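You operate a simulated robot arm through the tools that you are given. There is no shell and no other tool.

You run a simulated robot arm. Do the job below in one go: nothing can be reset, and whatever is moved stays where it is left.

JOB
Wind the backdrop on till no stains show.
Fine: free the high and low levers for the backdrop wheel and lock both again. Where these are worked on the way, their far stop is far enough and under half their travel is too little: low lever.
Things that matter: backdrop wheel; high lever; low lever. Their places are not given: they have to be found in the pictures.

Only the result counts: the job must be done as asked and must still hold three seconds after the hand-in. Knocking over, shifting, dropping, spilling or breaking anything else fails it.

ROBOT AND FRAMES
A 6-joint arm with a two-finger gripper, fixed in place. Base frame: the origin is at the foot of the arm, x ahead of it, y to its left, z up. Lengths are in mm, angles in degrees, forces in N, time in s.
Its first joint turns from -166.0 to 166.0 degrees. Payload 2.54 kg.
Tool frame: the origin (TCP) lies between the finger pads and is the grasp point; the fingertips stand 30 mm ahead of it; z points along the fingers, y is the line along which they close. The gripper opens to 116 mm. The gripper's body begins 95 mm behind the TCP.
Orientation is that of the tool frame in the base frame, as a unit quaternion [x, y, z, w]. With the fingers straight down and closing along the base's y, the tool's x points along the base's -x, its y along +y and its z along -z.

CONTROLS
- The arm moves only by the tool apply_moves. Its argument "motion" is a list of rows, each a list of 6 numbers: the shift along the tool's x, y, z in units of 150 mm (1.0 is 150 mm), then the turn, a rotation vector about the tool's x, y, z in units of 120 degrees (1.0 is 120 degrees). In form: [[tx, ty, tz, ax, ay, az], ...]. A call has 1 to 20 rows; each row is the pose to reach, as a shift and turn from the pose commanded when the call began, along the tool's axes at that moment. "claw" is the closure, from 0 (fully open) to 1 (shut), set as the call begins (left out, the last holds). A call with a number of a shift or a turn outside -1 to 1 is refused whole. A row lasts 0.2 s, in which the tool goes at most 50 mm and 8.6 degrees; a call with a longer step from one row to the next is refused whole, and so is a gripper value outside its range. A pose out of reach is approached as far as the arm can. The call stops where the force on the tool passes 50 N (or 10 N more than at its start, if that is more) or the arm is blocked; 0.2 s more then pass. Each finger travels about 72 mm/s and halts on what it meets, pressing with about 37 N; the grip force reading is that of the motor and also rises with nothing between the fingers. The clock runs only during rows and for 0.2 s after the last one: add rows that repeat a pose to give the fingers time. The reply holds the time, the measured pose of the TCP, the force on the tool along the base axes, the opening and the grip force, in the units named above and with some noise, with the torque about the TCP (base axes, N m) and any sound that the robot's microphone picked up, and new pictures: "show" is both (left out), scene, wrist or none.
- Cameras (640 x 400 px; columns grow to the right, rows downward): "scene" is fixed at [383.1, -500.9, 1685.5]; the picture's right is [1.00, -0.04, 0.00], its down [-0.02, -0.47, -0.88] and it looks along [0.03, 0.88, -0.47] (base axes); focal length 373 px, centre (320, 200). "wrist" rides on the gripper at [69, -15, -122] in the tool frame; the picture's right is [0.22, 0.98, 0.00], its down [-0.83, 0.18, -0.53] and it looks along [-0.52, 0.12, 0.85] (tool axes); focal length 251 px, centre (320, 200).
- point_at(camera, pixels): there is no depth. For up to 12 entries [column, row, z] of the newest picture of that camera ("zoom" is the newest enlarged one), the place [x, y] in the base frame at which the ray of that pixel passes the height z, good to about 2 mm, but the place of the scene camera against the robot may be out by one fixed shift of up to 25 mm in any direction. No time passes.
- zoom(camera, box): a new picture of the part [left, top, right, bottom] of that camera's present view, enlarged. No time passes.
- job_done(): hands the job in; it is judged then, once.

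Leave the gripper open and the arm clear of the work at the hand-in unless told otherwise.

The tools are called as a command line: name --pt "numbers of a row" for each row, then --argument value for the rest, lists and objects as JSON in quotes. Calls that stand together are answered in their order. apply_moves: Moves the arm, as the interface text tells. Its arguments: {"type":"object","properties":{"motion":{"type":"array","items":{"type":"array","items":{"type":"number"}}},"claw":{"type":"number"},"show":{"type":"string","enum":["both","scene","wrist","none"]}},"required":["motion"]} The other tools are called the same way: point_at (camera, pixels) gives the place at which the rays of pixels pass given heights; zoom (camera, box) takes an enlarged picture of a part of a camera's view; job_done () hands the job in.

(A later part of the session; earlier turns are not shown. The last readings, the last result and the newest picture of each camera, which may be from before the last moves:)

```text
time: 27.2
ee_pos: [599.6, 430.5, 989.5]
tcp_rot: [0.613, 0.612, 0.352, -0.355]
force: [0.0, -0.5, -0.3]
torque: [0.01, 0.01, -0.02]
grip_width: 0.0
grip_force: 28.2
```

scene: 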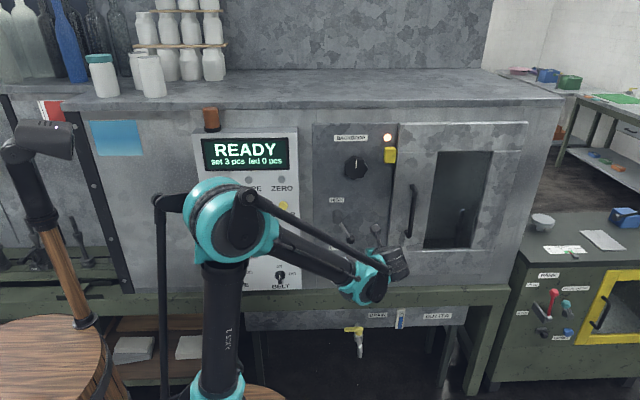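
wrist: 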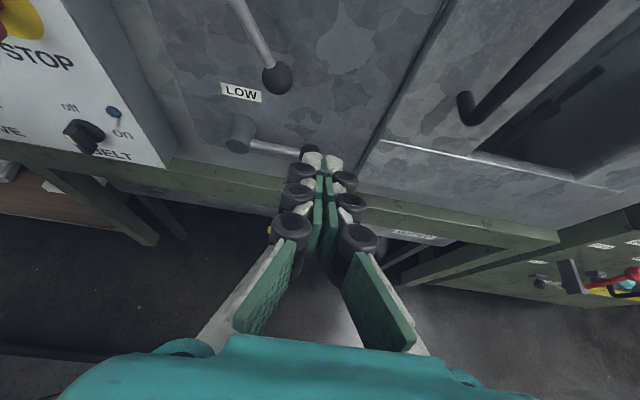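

Orientation is good, with closed fingers pitched 30° down. The LOW ball is just beyond the fingertips at (309,150). I'll move in towards a point above the LOW rod in two stages.

apply_moves --pt "-0.05 -0.03 0.2 0 0 0" --pt "-0.1 -0.06 0.4 0 0 0" --pt "-0.14 -0.09 0.6 0 0 0" --pt "-0.18 -0.12 0.8 0 0 0" --pt "-0.2 -0.15 0.95 0 0 0"

```text
time: 28.4
ee_pos: [578.5, 539.3, 892.1]
tcp_rot: [0.612, 0.612, 0.353, -0.355]
force: [-0.4, -0.2, -0.2]
torque: [0.01, 0.03, 0.01]
grip_width: 0.3
grip_force: 28.4
```

scene: 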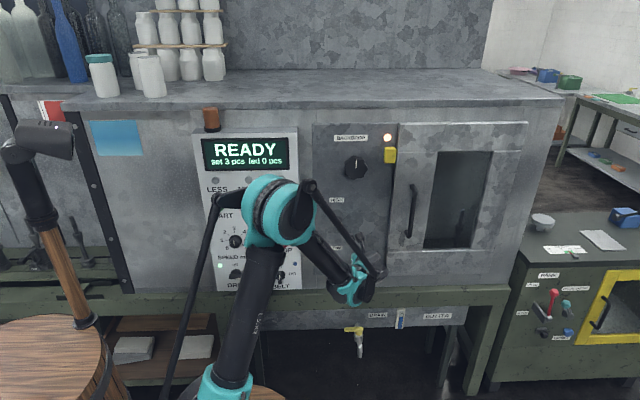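
wrist: 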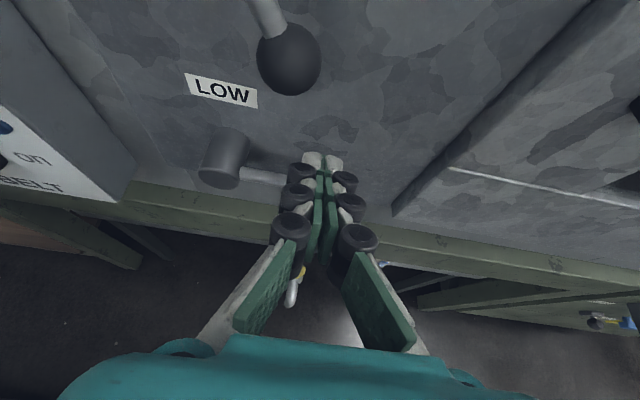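

The fingertips are above the LOW rod. I'll make the last approach to about 12 mm above it.

apply_moves --pt "-0.02 -0.01 0.1 0 0 0" --pt "-0.05 -0.02 0.2 0 0 0" --pt "-0.081 -0.037 0.314 0 0 0"

```text
time: 29.2
ee_pos: [572.9, 573.0, 858.6]
tcp_rot: [0.613, 0.612, 0.353, -0.354]
force: [-0.5, -0.2, 0.5]
torque: [0.01, -0.01, -0.01]
grip_width: 0.0
grip_force: 27.8
```

scene: 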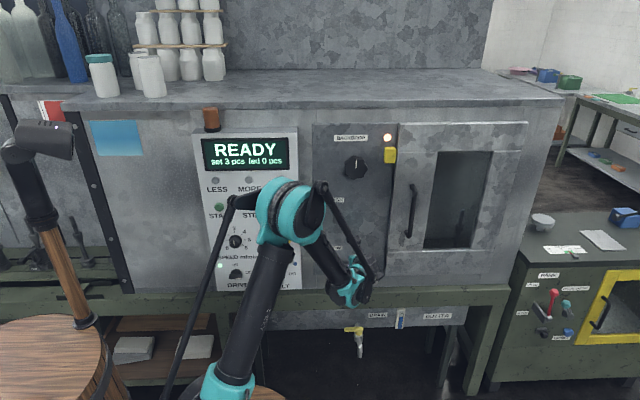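
wrist: 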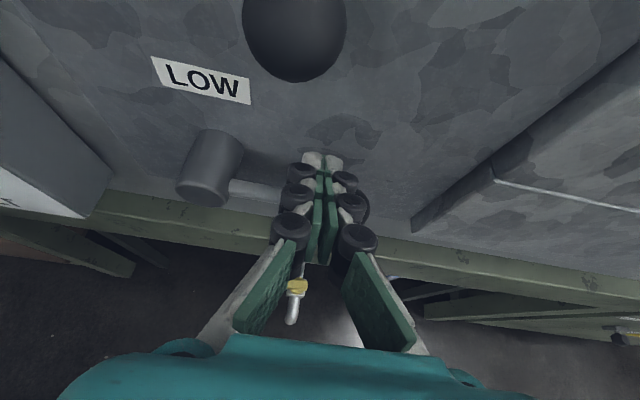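

The fingers are in place over the rod, just inboard of the ball. I'll push the LOW rod down along its arc to about 30° and check the forces.

apply_moves --pt "-0.0716 0 0.0413 0 0 0" --pt "-0.1339 0 0.0773 0 0 0" --pt "-0.1957 -0.0127 0.113 0 0 0" --pt "-0.2546 -0.038 0.147 0 0 0"

```text
time: 30.2
ee_pos: [568.3, 573.5, 814.2]
tcp_rot: [0.612, 0.613, 0.353, -0.355]
force: [0.4, 1.0, -0.4]
torque: [0.07, -0.02, 0.01]
grip_width: 0.0
grip_force: 28.3
```

scene: 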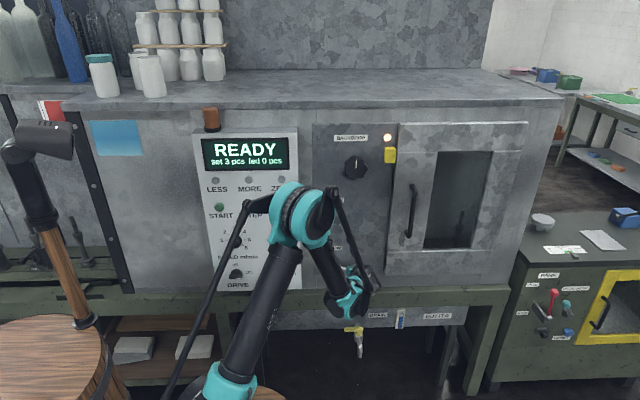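
wrist: 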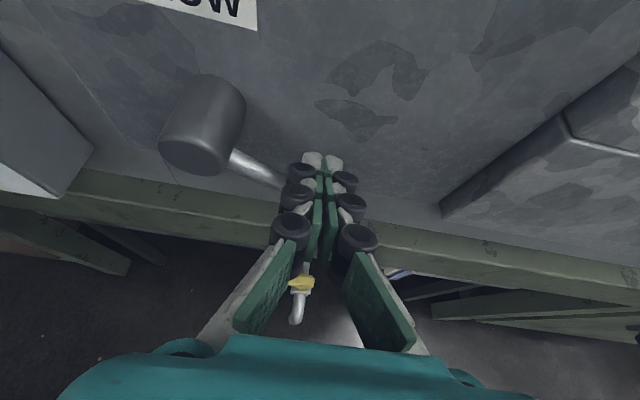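

The rod is following with almost no force. I'll continue to the far stop near 60°.

apply_moves --pt "-0.0537 -0.0367 0.031 0 0 0" --pt "-0.1016 -0.0833 0.0587 0 0 0" --pt "-0.1415 -0.1393 0.0817 0 0 0" --pt "-0.1611 -0.176 0.093 0 0 0"

```text
time: 31.2
ee_pos: [545.9, 574.3, 788.9]
tcp_rot: [0.615, 0.607, 0.359, -0.354]
force: [10.1, 1.8, 7.3]
torque: [0.11, -0.11, -0.16]
grip_width: 0.0
grip_force: 29.1
stopped in row 4: the force on the tool passed its limit at 59 N (the readings are from after the stop); the commanded pose is now the measured one
```

scene: 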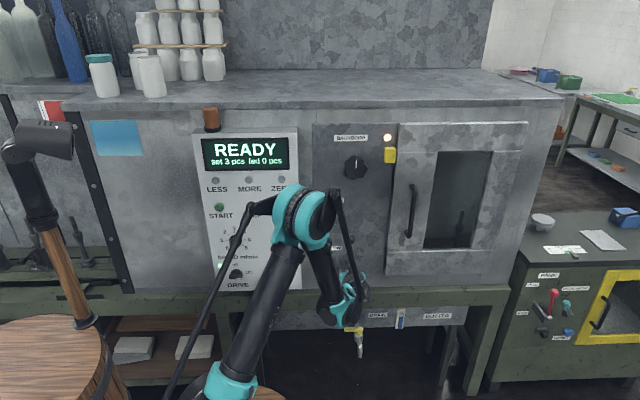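
wrist: 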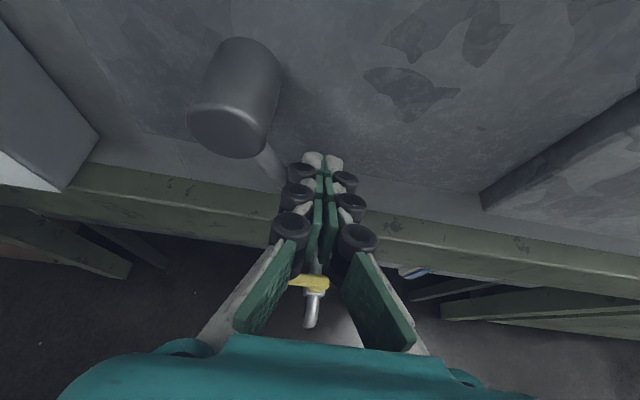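

The LOW lever hit its far stop (59 N) at about 60°. I'll back off the rod and retreat along the tool axis to look at both levers.

apply_moves --pt "0.02 0.1 0 0 0 0" --pt "0.02 0.1 -0.2 0 0 0" --pt "0.02 0.1 -0.45 0 0 0" --pt "0.02 0.1 -0.7 0 0 0" --pt "0.02 0.1 -0.95 0 0 0"

```text
time: 32.4
ee_pos: [558.9, 453.6, 861.6]
tcp_rot: [0.614, 0.608, 0.357, -0.354]
force: [0.0, 0.6, 0.3]
torque: [-0.01, 0.01, 0.01]
grip_width: 0.0
grip_force: 29.0
```

scene: 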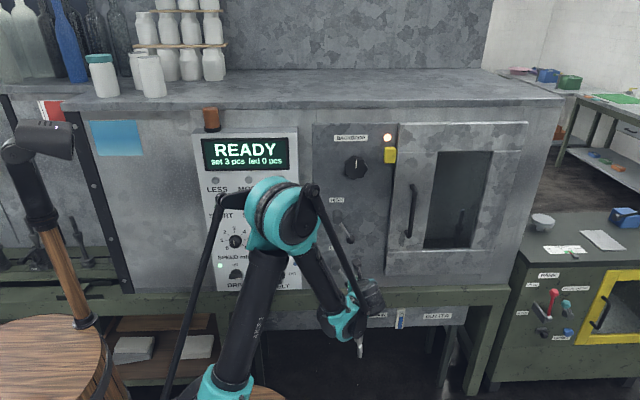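
wrist: 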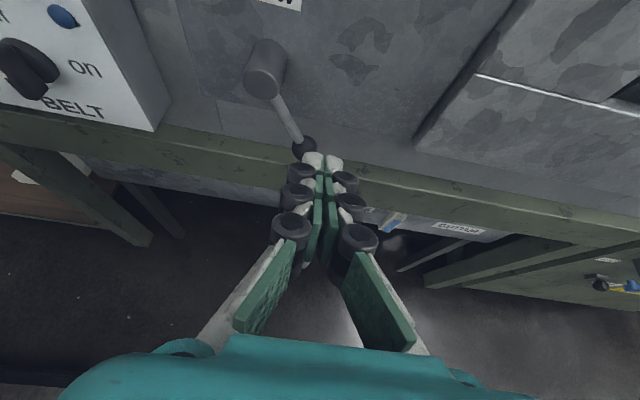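

Both levers now hang down, with LOW at boss (265,75) and ball (305,147). Before turning the wheel I'll take a baseline view of the window from the fixed scene camera.

zoom --camera "scene" --box '[420, 145, 500, 195]'

zoom --camera "scene" --box '[420, 195, 500, 250]'

zoom --camera "scene" --box '[310, 120, 410, 280]'

```text
8.00 times, centred on (460, 170) of scene
```

zoom: 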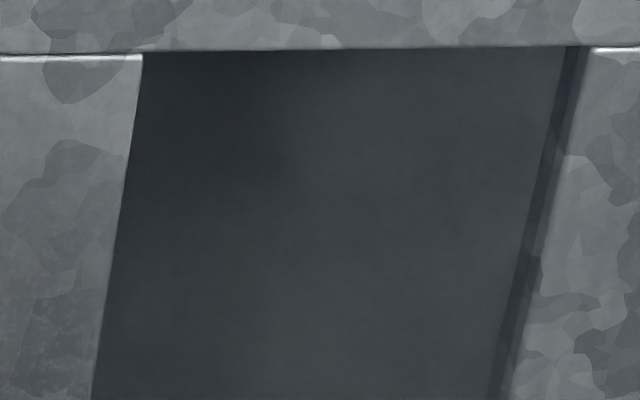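

```text
7.27 times, centred on (460, 222) of scene
```

zoom: 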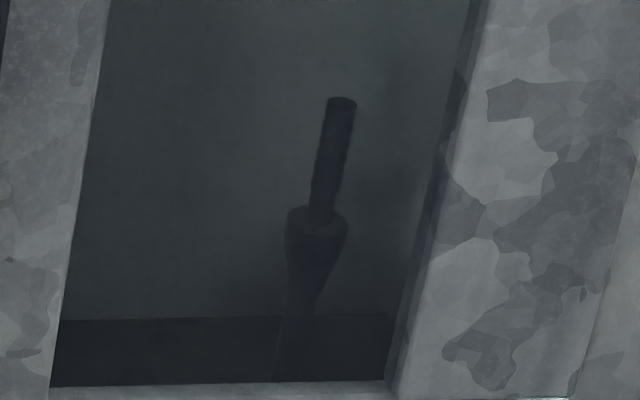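

```text
2.50 times, centred on (360, 200) of scene
```

zoom: 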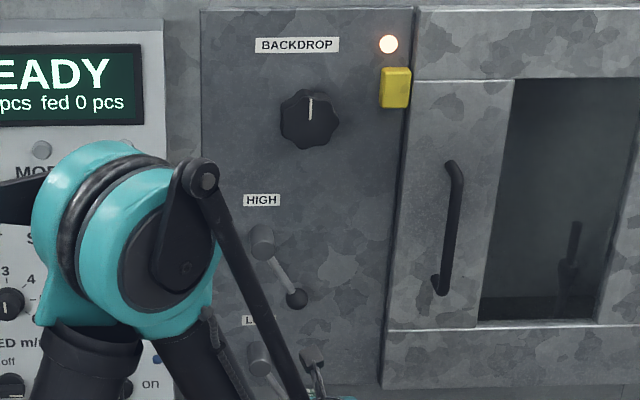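

The scene view gives little contrast through the glass. I'll level the tool and rise towards the backdrop wheel, then check how it sits in the wrist view.

apply_moves --pt "0.167 -0.005 -0.112 0.0009 0.0493 -0.0003" --pt "0.333 -0.011 -0.223 0.0017 0.0987 -0.0006" --pt "0.5 -0.016 -0.335 0.0026 0.148 -0.0008" --pt "0.667 -0.022 -0.446 0.0034 0.1974 -0.0011" --pt "0.833 -0.027 -0.558 0.0043 0.2467 -0.0014" --claw 0.15 --show "none"

apply_moves --pt "0.16 0 -0.1 0 0 0" --pt "0.32 0 -0.2 0 0 0" --pt "0.48 0 -0.3 0 0 0" --pt "0.64 0 -0.4 0 0 0"

```text
time: 33.6
ee_pos: [554.7, 440.6, 1010.6]
tcp_rot: [0.499, 0.499, 0.501, -0.5]
force: [0.4, -0.4, 0.0]
torque: [0.01, 0.01, 0.04]
grip_width: 98.5
grip_force: 0.0
```

```text
time: 34.6
ee_pos: [555.9, 380.8, 1108.6]
tcp_rot: [0.5, 0.5, 0.5, -0.5]
force: [0.1, 0.1, 0.5]
torque: [0.05, 0.01, 0.02]
grip_width: 98.5
grip_force: 0.1
```

scene: 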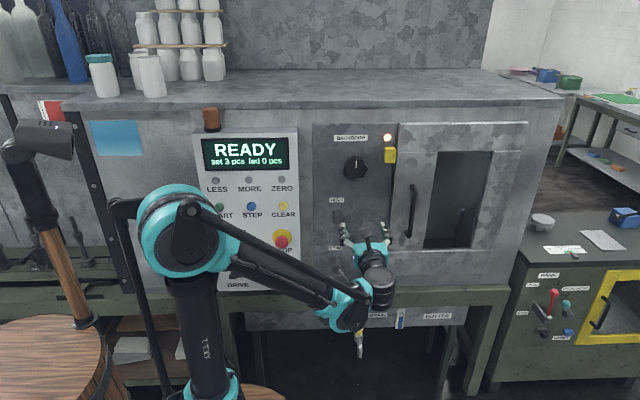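
wrist: 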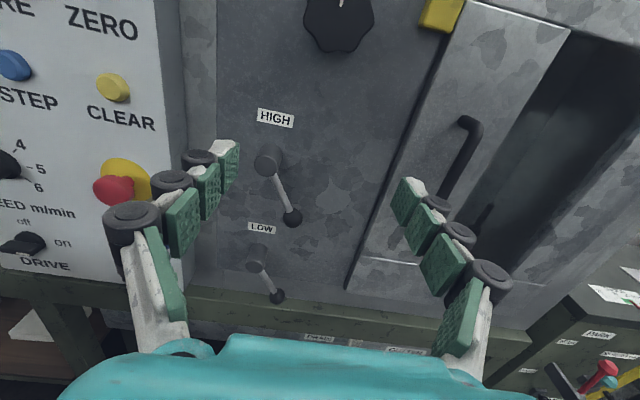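

Both levers clearly point about 60° down at boss/ball (268,160)/(292,217) and (258,258)/(277,296). I'll zoom into the window for a stain baseline from here.

zoom --camera "wrist" --box '[440, 40, 640, 270]'

zoom --camera "wrist" --box '[530, 50, 630, 130]'

```text
1.74 times, centred on (540, 155) of wrist
```

zoom: 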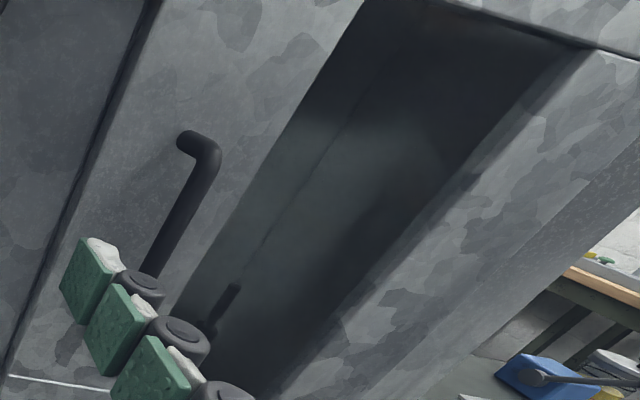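

```text
5.00 times, centred on (580, 90) of wrist
```

zoom: 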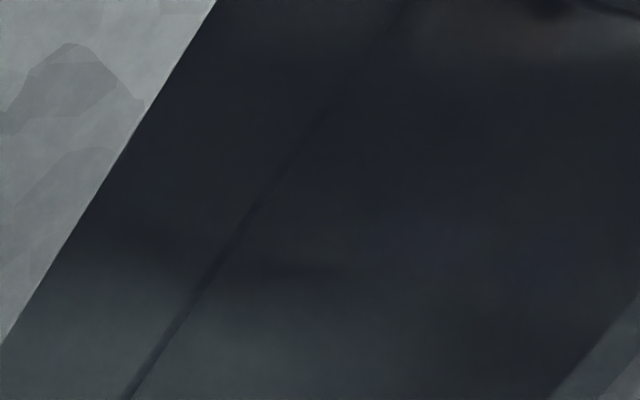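

The glass also picks up soft reflections, so I'll compare views before and after turning the wheel. Next I'll move the open gripper in front of the wheel at (555, 588, 1207).

apply_moves --pt "0.16 0 0.13 0 0 0" --pt "0.32 0 0.26 0 0 0" --pt "0.48 0 0.4 0 0 0" --pt "0.6 0 0.5 0 0 0" --pt "0.656 0 0.6 0 0 0"

```text
time: 35.8
ee_pos: [554.7, 470.3, 1205.3]
tcp_rot: [-0.5, -0.5, -0.5, 0.5]
force: [-0.2, -0.1, -0.1]
torque: [-0.02, 0.04, -0.02]
grip_width: 98.6
grip_force: 0.0
```

scene: 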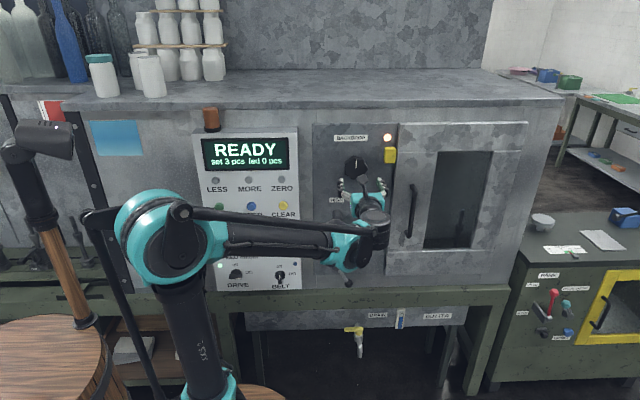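
wrist: 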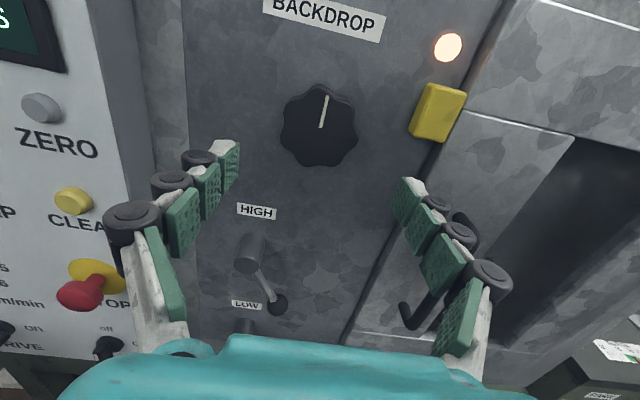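

zoom --camera "wrist" --box '[260, 70, 380, 180]'

```text
3.64 times, centred on (320, 125) of wrist
```

zoom: 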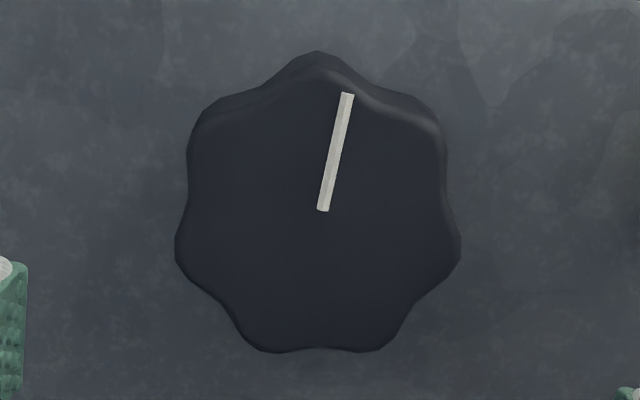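

The wheel is centred on the approach axis at (319.5,128) and is about 75 mm across. I'll advance so the fingers straddle it, then grip.

apply_moves --pt "0.005 0 0.2 0 0 0" --pt "0.01 0 0.4 0 0 0" --pt "0.01 0 0.55 0 0 0" --pt "0.01 0 0.66 0 0 0" --pt "0.01 0 0.7 0 0 0"

```text
time: 37.0
ee_pos: [556.5, 575.1, 1206.8]
tcp_rot: [0.5, 0.499, 0.5, -0.5]
force: [0.9, 0.0, -0.3]
torque: [0.0, 0.01, 0.0]
grip_width: 98.6
grip_force: 0.2
```

scene: 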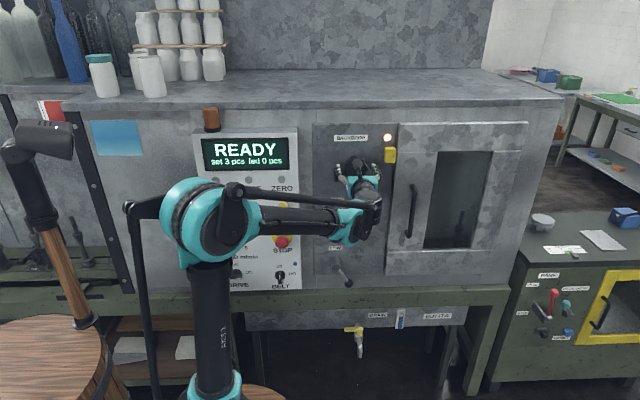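
wrist: 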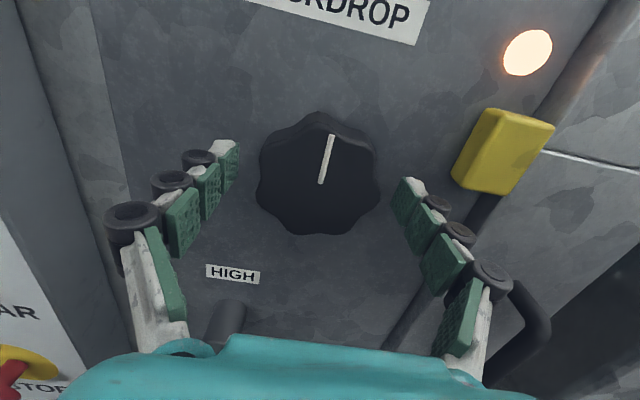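

The wheel face centre is at (319,182), between the pads with about 18 mm of overlap. Closing the grip.

apply_moves --pt "0 0 0.02 0 0 0" --pt "0 0 0.02 0 0 0" --pt "0 0 0.02 0 0 0" --claw 0.6

```text
time: 37.8
ee_pos: [554.8, 577.6, 1206.7]
tcp_rot: [0.5, 0.5, 0.5, -0.5]
force: [-4.9, -7.0, -6.2]
torque: [-0.09, 0.02, 0.24]
grip_width: 71.2
grip_force: 45.4
```

scene: 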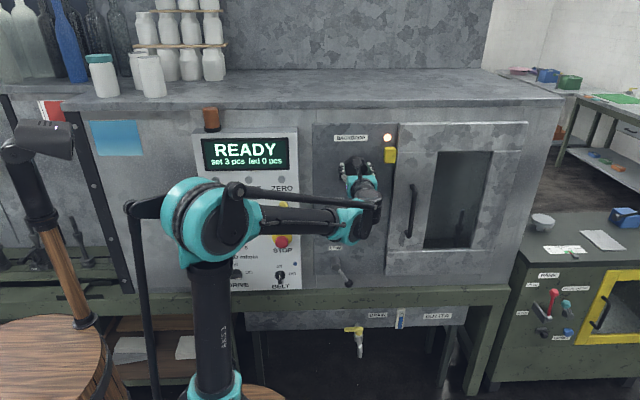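
wrist: 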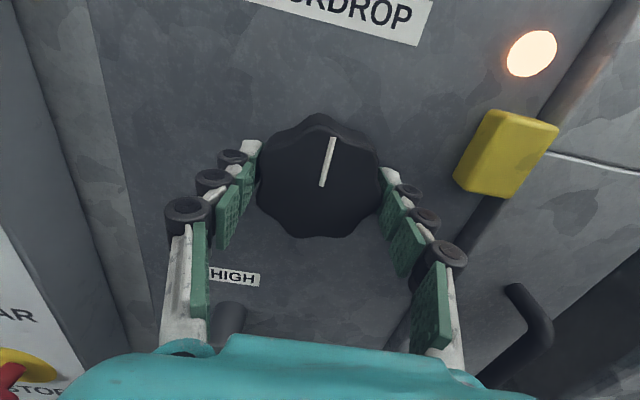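

I have the wheel at 71 mm. I'll try turning it clockwise 15° and read the torque.

apply_moves --pt "0 0 0 0 0 0.0417" --pt "0 0 0 0 0 0.0833" --pt "0 0 0 0 0 0.125" --show "wrist"

```text
time: 38.6
ee_pos: [555.0, 578.0, 1207.2]
tcp_rot: [0.562, 0.429, 0.43, -0.562]
force: [-0.6, -17.2, -11.1]
torque: [-0.18, 0.01, 0.5]
grip_width: 71.5
grip_force: 45.0
```

wrist: 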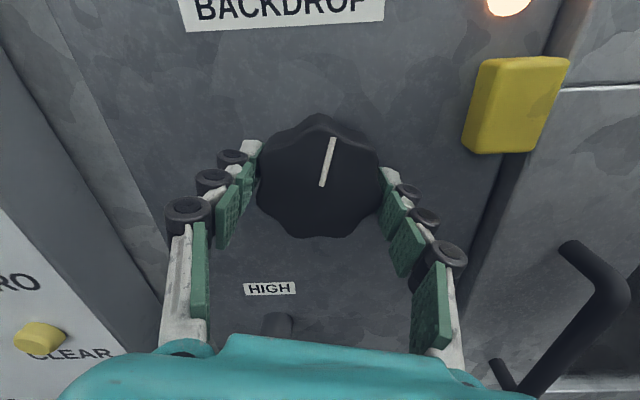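

The wheel turns freely with the gripper, since the pointer stays fixed relative to the fingers. I'll continue clockwise another 60° and look at the window.

apply_moves --pt "0 0 0 0 0 0.0625" --pt "0 0 0 0 0 0.125" --pt "0 0 0 0 0 0.1875" --pt "0 0 0 0 0 0.25" --pt "0 0 0 0 0 0.3125" --pt "0 0 0 0 0 0.375" --pt "0 0 0 0 0 0.4375" --pt "0 0 0 0 0 0.5"

zoom --camera "scene" --box '[420, 145, 500, 195]'

zoom --camera "scene" --box '[420, 195, 500, 250]'

```text
time: 40.3
ee_pos: [556.4, 577.9, 1206.0]
tcp_rot: [0.697, 0.124, 0.125, -0.695]
force: [3.3, -10.0, -6.5]
torque: [-0.83, -0.01, -0.51]
grip_width: 71.4
grip_force: 45.3
stopped in row 8: the force on the tool passed its limit at 50 N (the readings are from after the stop); the commanded pose is now the measured one
```

scene: 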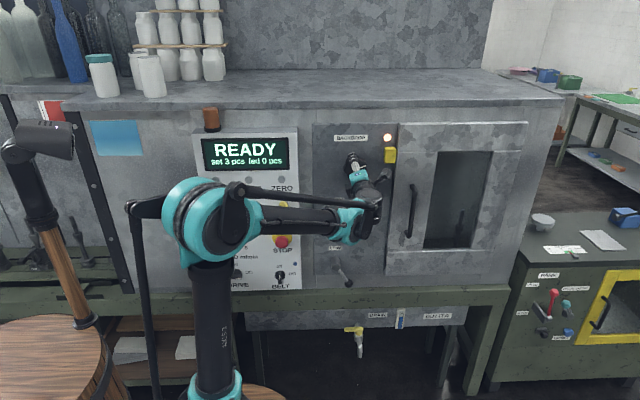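
wrist: 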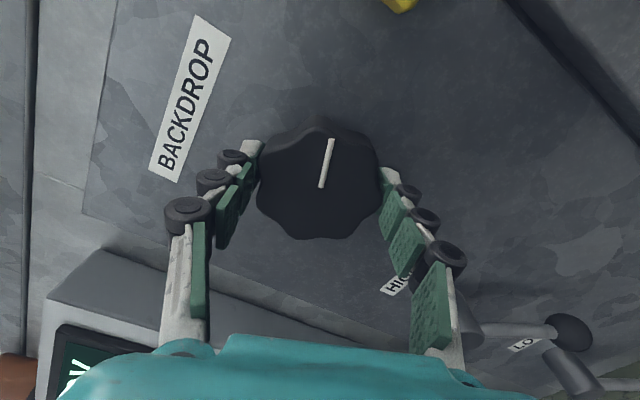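

```text
8.00 times, centred on (460, 170) of scene
```

zoom: 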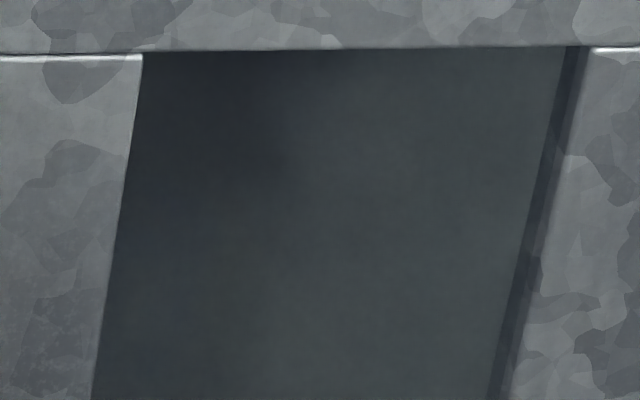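

```text
7.27 times, centred on (460, 222) of scene
```

zoom: 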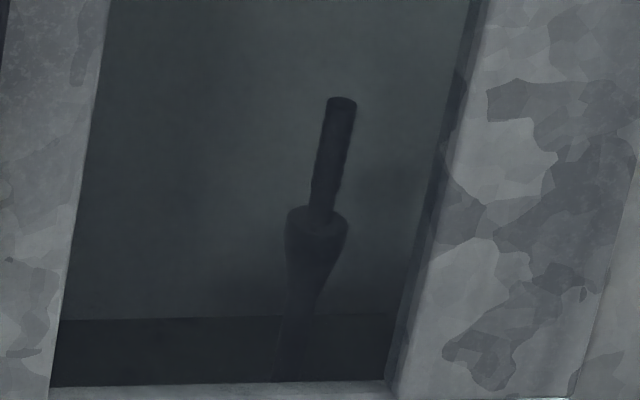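

Stopped at about 70° total on a side force, not on torque, so the wheel itself isn't resisting. The scene camera only sees the low part of the back wall and shows no change. I'll release, back out, and look through the window from the wrist camera.

apply_moves --pt "0 0 0 0 0 0" --pt "0 0 0 0 0 0" --pt "0 0 -0.2 0 0 0" --pt "0 0 -0.45 0 0 0" --pt "0 0 -0.7 0 0 0" --pt "0 0 -1.0 0 0 0" --claw 0.15

```text
time: 41.7
ee_pos: [556.6, 429.9, 1206.2]
tcp_rot: [0.697, 0.124, 0.124, -0.696]
force: [0.3, 0.1, -0.1]
torque: [0.0, 0.04, 0.01]
grip_width: 98.9
grip_force: 0.0
```

scene: 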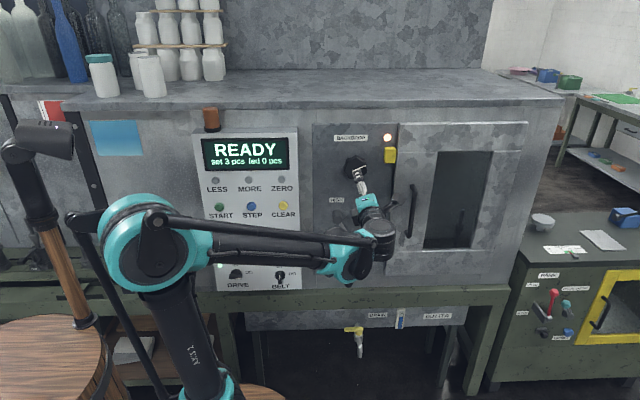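
wrist: 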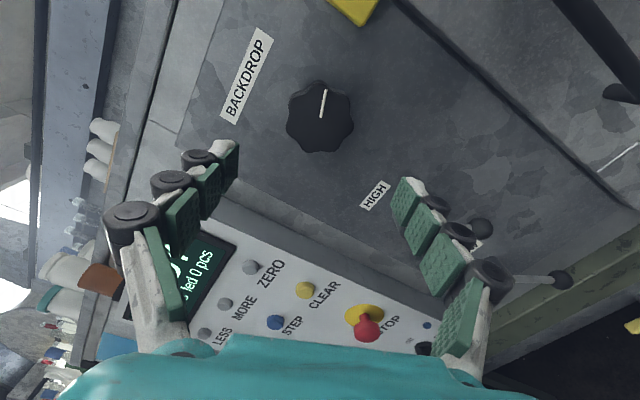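

The wheel holds its new position. Now I'll roll back and move the camera in front of the window to inspect the backdrop.

apply_moves --pt "0.097 0.059 -0.074 0 0 -0.0648" --pt "0.194 0.118 -0.148 0 0 -0.1296" --pt "0.291 0.177 -0.222 0 0 -0.1944" --pt "0.388 0.236 -0.296 0 0 -0.2592" --pt "0.484 0.294 -0.371 0 0 -0.324" --pt "0.581 0.353 -0.445 0 0 -0.3888" --pt "0.678 0.412 -0.519 0 0 -0.4536" --pt "0.775 0.471 -0.593 0 0 -0.5184" --pt "0.872 0.53 -0.667 0 0 -0.5832" --show "none"

apply_moves --pt "-0.03 0.15 -0.15 0 0 0" --pt "-0.05 0.3 -0.3 0 0 0" --pt "-0.08 0.45 -0.43 0 0 0"

zoom --camera "wrist" --box '[270, 20, 490, 260]'

zoom --camera "wrist" --box '[340, 35, 470, 150]'

```text
time: 43.7
ee_pos: [707.0, 328.3, 1177.1]
tcp_rot: [0.499, 0.502, 0.501, -0.498]
force: [0.1, 0.1, 0.0]
torque: [-0.01, -0.04, -0.02]
grip_width: 98.4
grip_force: 0.1
```

```text
time: 44.5
ee_pos: [774.7, 264.8, 1166.5]
tcp_rot: [0.499, 0.501, 0.5, -0.499]
force: [-0.9, 0.0, -0.1]
torque: [-0.02, -0.02, -0.06]
grip_width: 98.6
grip_force: 0.1
```

scene: 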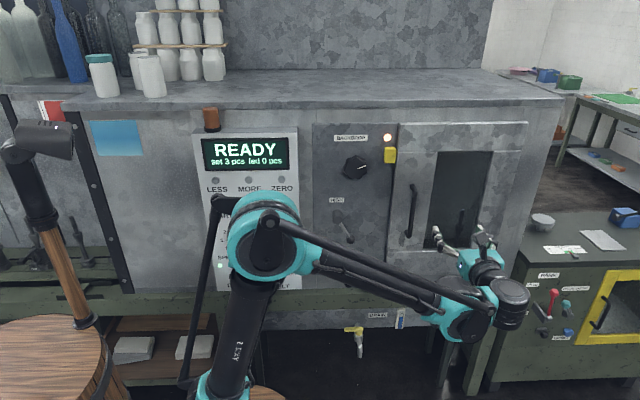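
wrist: 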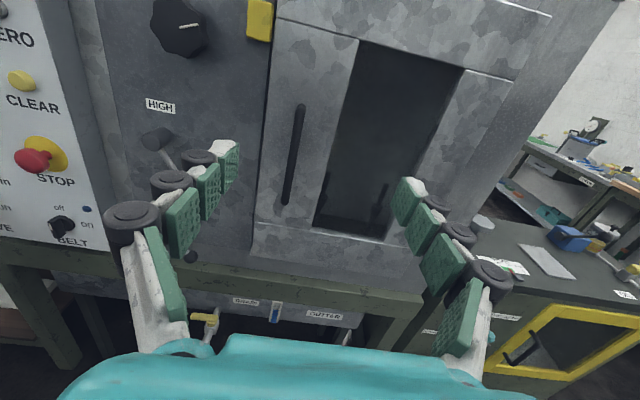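

```text
1.67 times, centred on (380, 140) of wrist
```

zoom: 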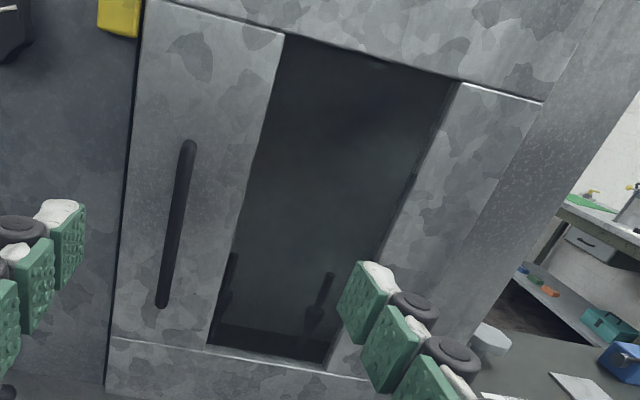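

```text
3.48 times, centred on (405, 92) of wrist
```

zoom: 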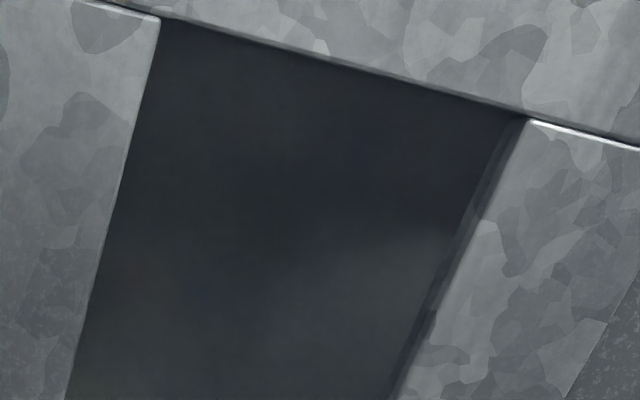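

The window looks the same as before the turn, so those soft patches are mostly reflections. I'll tilt the camera level and centre it on the window, nearer and lower, to see the upper backdrop directly.

apply_moves --pt "-0.136 0.133 0.1 0 0.052 0" --pt "-0.272 0.267 0.2 0 0.104 0" --pt "-0.408 0.4 0.3 0 0.156 0" --pt "-0.544 0.533 0.4 0 0.208 0" --pt "-0.68 0.667 0.5 0 0.26 0"

zoom --camera "wrist" --box '[220, 60, 480, 260]'

```text
time: 45.7
ee_pos: [872.1, 338.0, 1063.4]
tcp_rot: [0.346, 0.347, 0.618, -0.615]
force: [-0.9, -0.7, -0.2]
torque: [-0.02, 0.0, -0.04]
grip_width: 98.5
grip_force: 0.1
```

scene: 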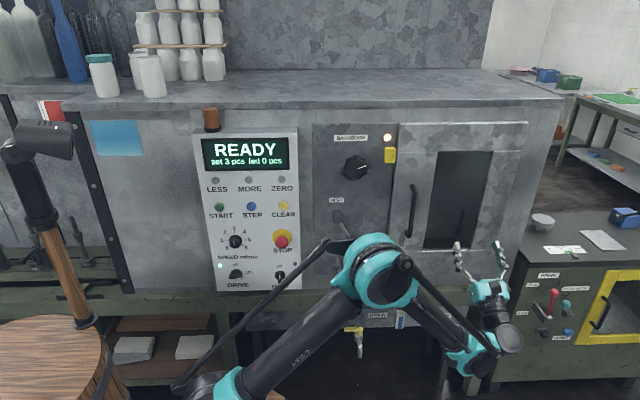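
wrist: 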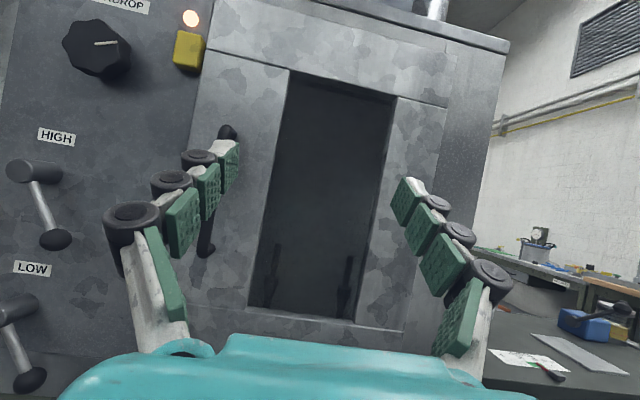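

```text
2.00 times, centred on (350, 160) of wrist
```

zoom: 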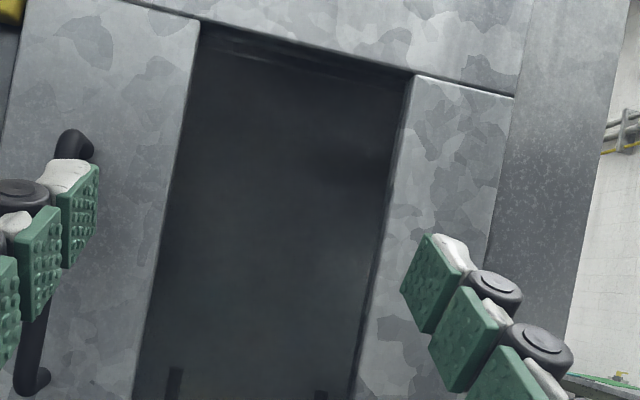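

zoom --camera "wrist" --box '[280, 70, 400, 160]'

zoom --camera "wrist" --box '[240, 150, 400, 260]'

zoom --camera "wrist" --box '[240, 230, 380, 330]'

```text
4.44 times, centred on (340, 115) of wrist
```

zoom: 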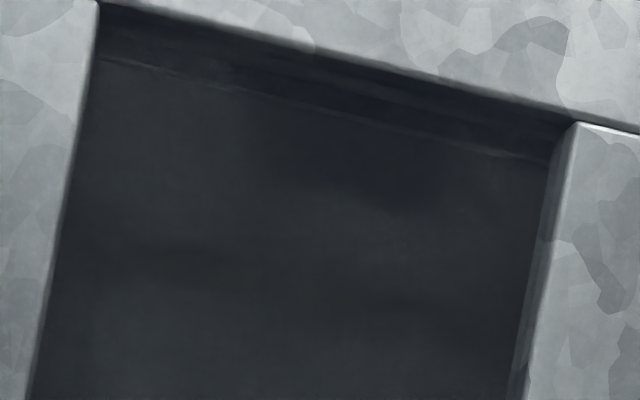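

```text
3.64 times, centred on (320, 205) of wrist
```

zoom: 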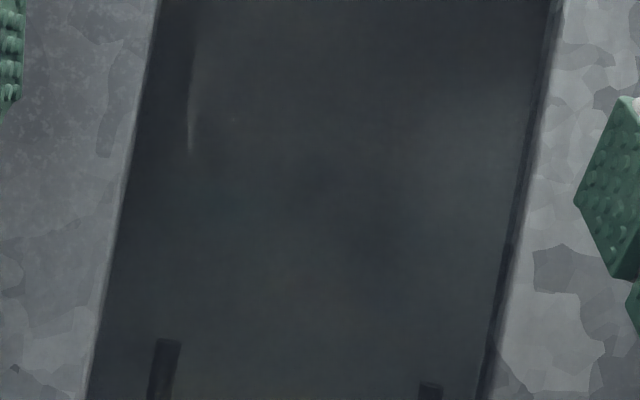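

```text
4.00 times, centred on (310, 280) of wrist
```

zoom: 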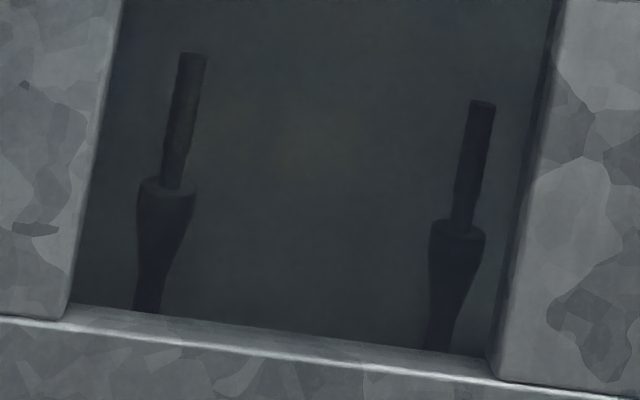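

The booth's back wall looks a uniform dark grey from here, with no distinct stains. Before concluding anything, I'll check other places a backdrop could show, such as the blue patch at (115,137) and the machine's left part in the scene view.

zoom --camera "scene" --box '[0, 80, 210, 300]'

zoom --camera "scene" --box '[500, 180, 640, 380]'

zoom --camera "scene" --box '[200, 270, 480, 400]'

zoom --camera "scene" --box '[200, 0, 500, 130]'

```text
1.82 times, centred on (105, 190) of scene
```

zoom: 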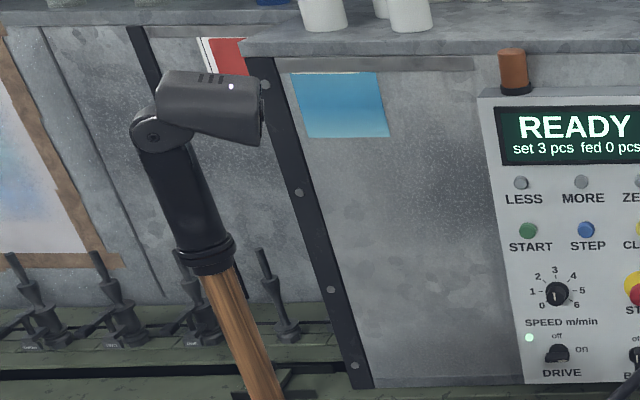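

```text
2.00 times, centred on (570, 280) of scene
```

zoom: 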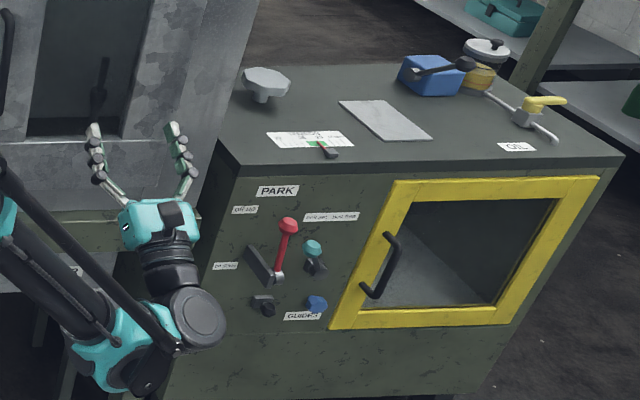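

```text
2.29 times, centred on (340, 335) of scene
```

zoom: 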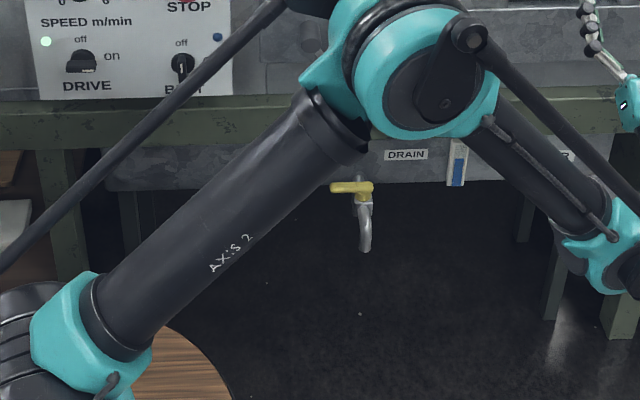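

```text
2.13 times, centred on (350, 65) of scene
```

zoom: 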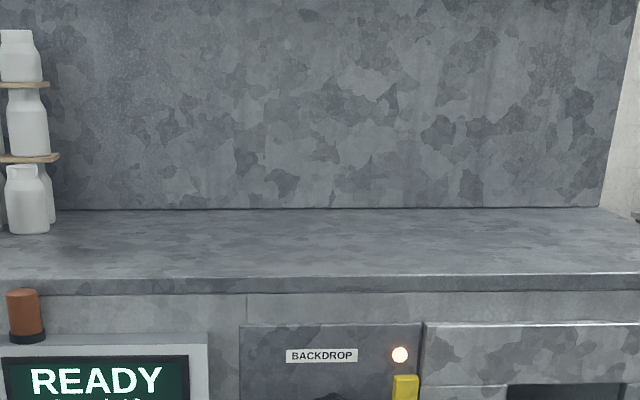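

At the far left, behind the row of spindles, there's a white sheet with blue mottling in a brown frame. That looks like the spray backdrop. I'll zoom in on it.

zoom --camera "scene" --box '[0, 60, 120, 260]'

zoom --camera "scene" --box '[0, 90, 50, 240]'

```text
2.00 times, centred on (60, 160) of scene
```

zoom: 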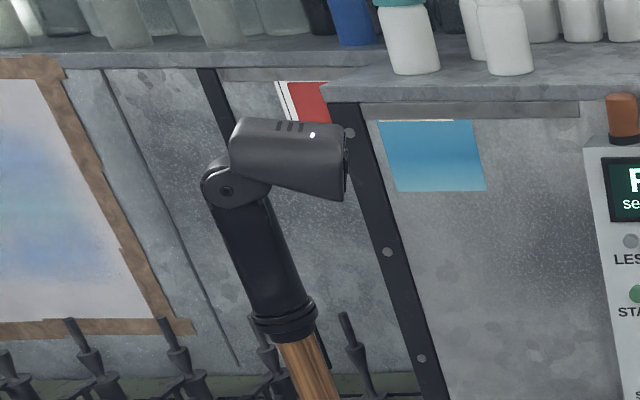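

```text
2.67 times, centred on (25, 165) of scene
```

zoom: 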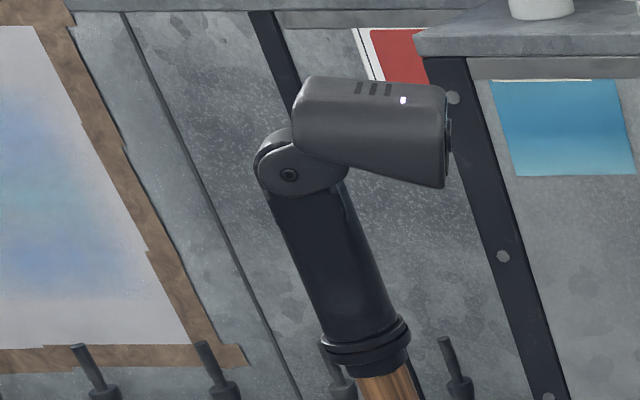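

This must be the backdrop: white paper at about (-550, 640, 1100–1300) with blue stains. It sits behind the spindles at the far left, not in the glass booth. I'll level the tool and move left, staying clear of everything, to bring the wrist camera to bear on it.

apply_moves --pt "0.1 -0.2 0 0 -0.052 0" --pt "0.2 -0.4 -0.005 0 -0.104 0" --pt "0.3 -0.6 -0.01 0 -0.156 0" --pt "0.4 -0.8 -0.015 0 -0.208 0" --pt "0.48 -1.0 -0.02 0 -0.26 0" --show "none"

apply_moves --pt "0.1 -0.25 -0.05 0 0 0" --pt "0.2 -0.5 -0.1 0 0 0" --pt "0.3 -0.75 -0.15 0 0 0" --pt "0.4 -1.0 -0.2 0 0 0" --show "none"

apply_moves --pt "0.1 -0.25 0 0 0 0" --pt "0.2 -0.5 0 0 0 0" --pt "0.3 -0.75 0 0 0 0" --pt "0.4 -1.0 0 0 0 0"

```text
time: 46.9
ee_pos: [723.0, 301.0, 1122.4]
tcp_rot: [0.501, 0.5, 0.501, -0.498]
force: [0.6, 0.1, -0.9]
torque: [0.07, 0.01, 0.06]
grip_width: 98.6
grip_force: 0.1
```

```text
time: 47.9
ee_pos: [573.3, 271.9, 1183.9]
tcp_rot: [0.5, 0.501, 0.501, -0.499]
force: [0.3, 0.9, 0.1]
torque: [-0.02, 0.03, 0.06]
grip_width: 98.6
grip_force: 0.1
```

```text
time: 48.9
ee_pos: [422.8, 269.0, 1241.0]
tcp_rot: [0.5, 0.501, 0.501, -0.499]
force: [-0.1, 1.4, -0.2]
torque: [-0.06, -0.03, 0.03]
grip_width: 98.3
grip_force: 0.1
```

scene: 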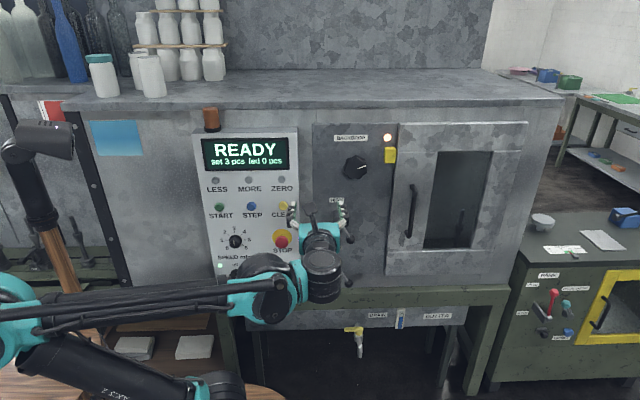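
wrist: 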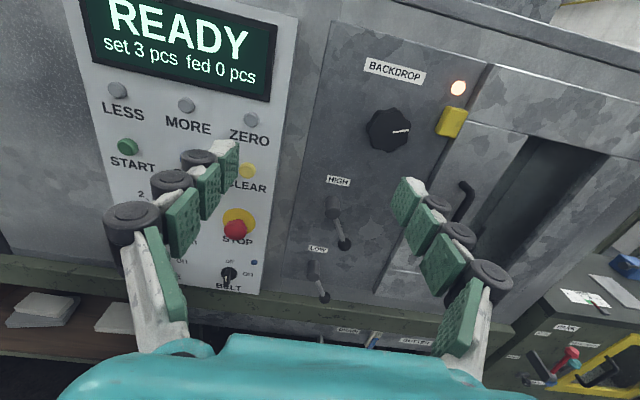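

The wheel pointer now points right. Next I'll yaw the tool left in place to look towards the backdrop before moving any further left.

apply_moves --pt "0 -0.05 0.05 0.0625 0 0" --pt "0 -0.1 0.1 0.125 0 0" --pt "0 -0.15 0.15 0.1875 0 0" --pt "0 -0.2 0.2 0.25 0 0" --pt "0 -0.25 0.25 0.3125 0 0" --pt "0 -0.3 0.3 0.375 0 0" --pt "0 -0.35 0.3 0.4375 0 0" --pt "0 -0.4 0.3 0.5 0 0"

```text
time: 50.7
ee_pos: [354.7, 327.6, 1241.9]
tcp_rot: [0.184, 0.684, 0.184, -0.682]
force: [-0.6, -0.4, 0.2]
torque: [-0.02, 0.0, -0.03]
grip_width: 98.7
grip_force: 0.1
out of reach, approached as far as the arm can: row 8
```

scene: 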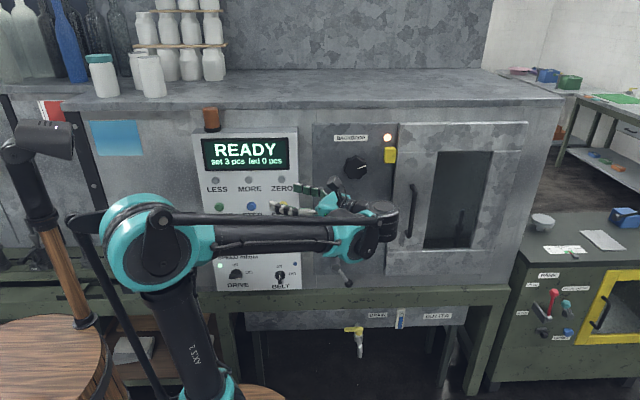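
wrist: 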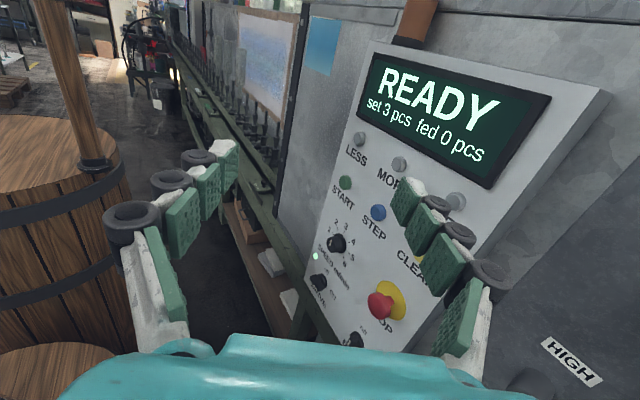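

Now I can see the backdrop at about (268,60) with blue speckling. Zooming in.

zoom --camera "wrist" --box '[225, 0, 305, 120]'

zoom --camera "wrist" --box '[0, 0, 240, 200]'

```text
3.33 times, centred on (265, 60) of wrist
```

zoom: 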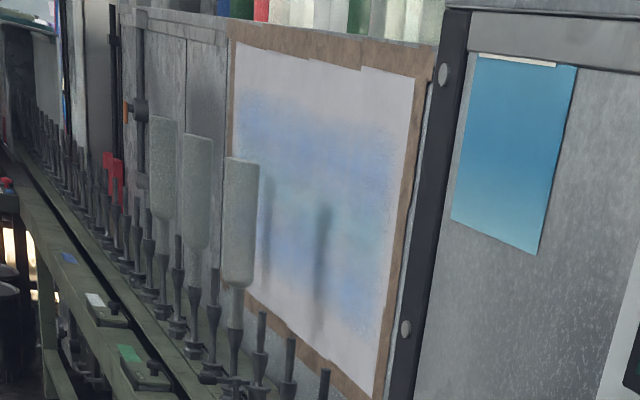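

```text
2.00 times, centred on (120, 100) of wrist
```

zoom: 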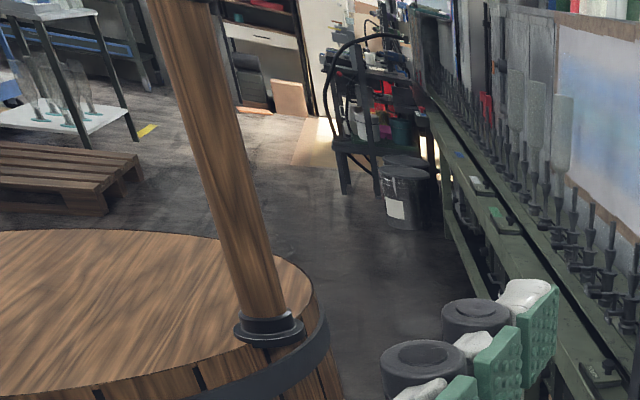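

The sheet is white paper with a blue-cyan spray haze and darker streaks. I'll record a detailed baseline of it from this exact pose, so I can tell whether the wheel moves it.

zoom --camera "wrist" --box '[235, 8, 295, 64]'

zoom --camera "wrist" --box '[235, 50, 295, 110]'

zoom --camera "scene" --box '[0, 90, 60, 230]'

```text
7.14 times, centred on (265, 36) of wrist
```

zoom: 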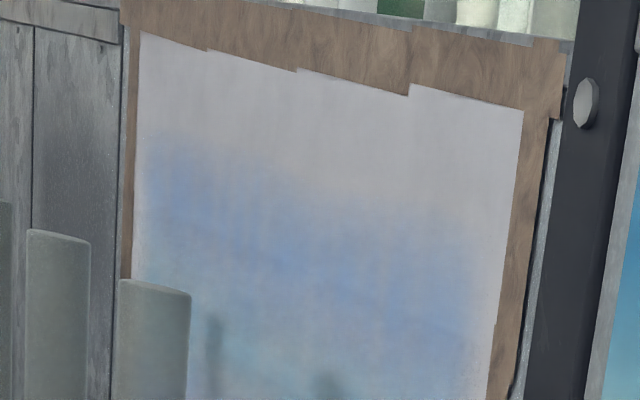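

```text
6.67 times, centred on (265, 80) of wrist
```

zoom: 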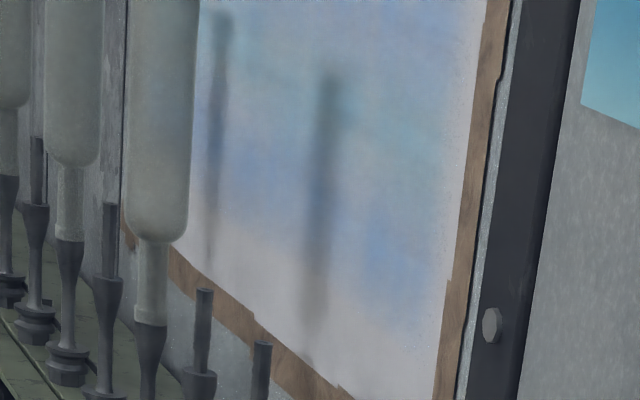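

```text
2.86 times, centred on (30, 160) of scene
```

zoom: 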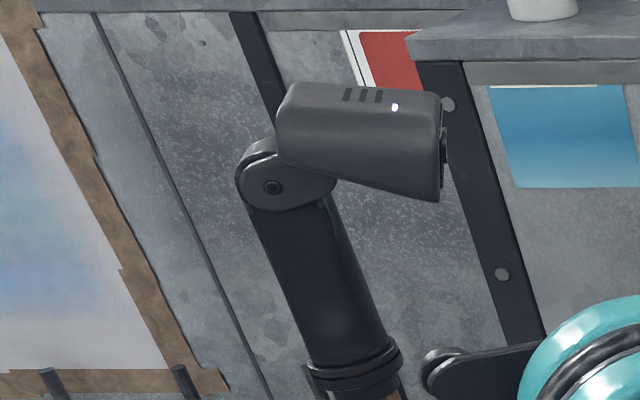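

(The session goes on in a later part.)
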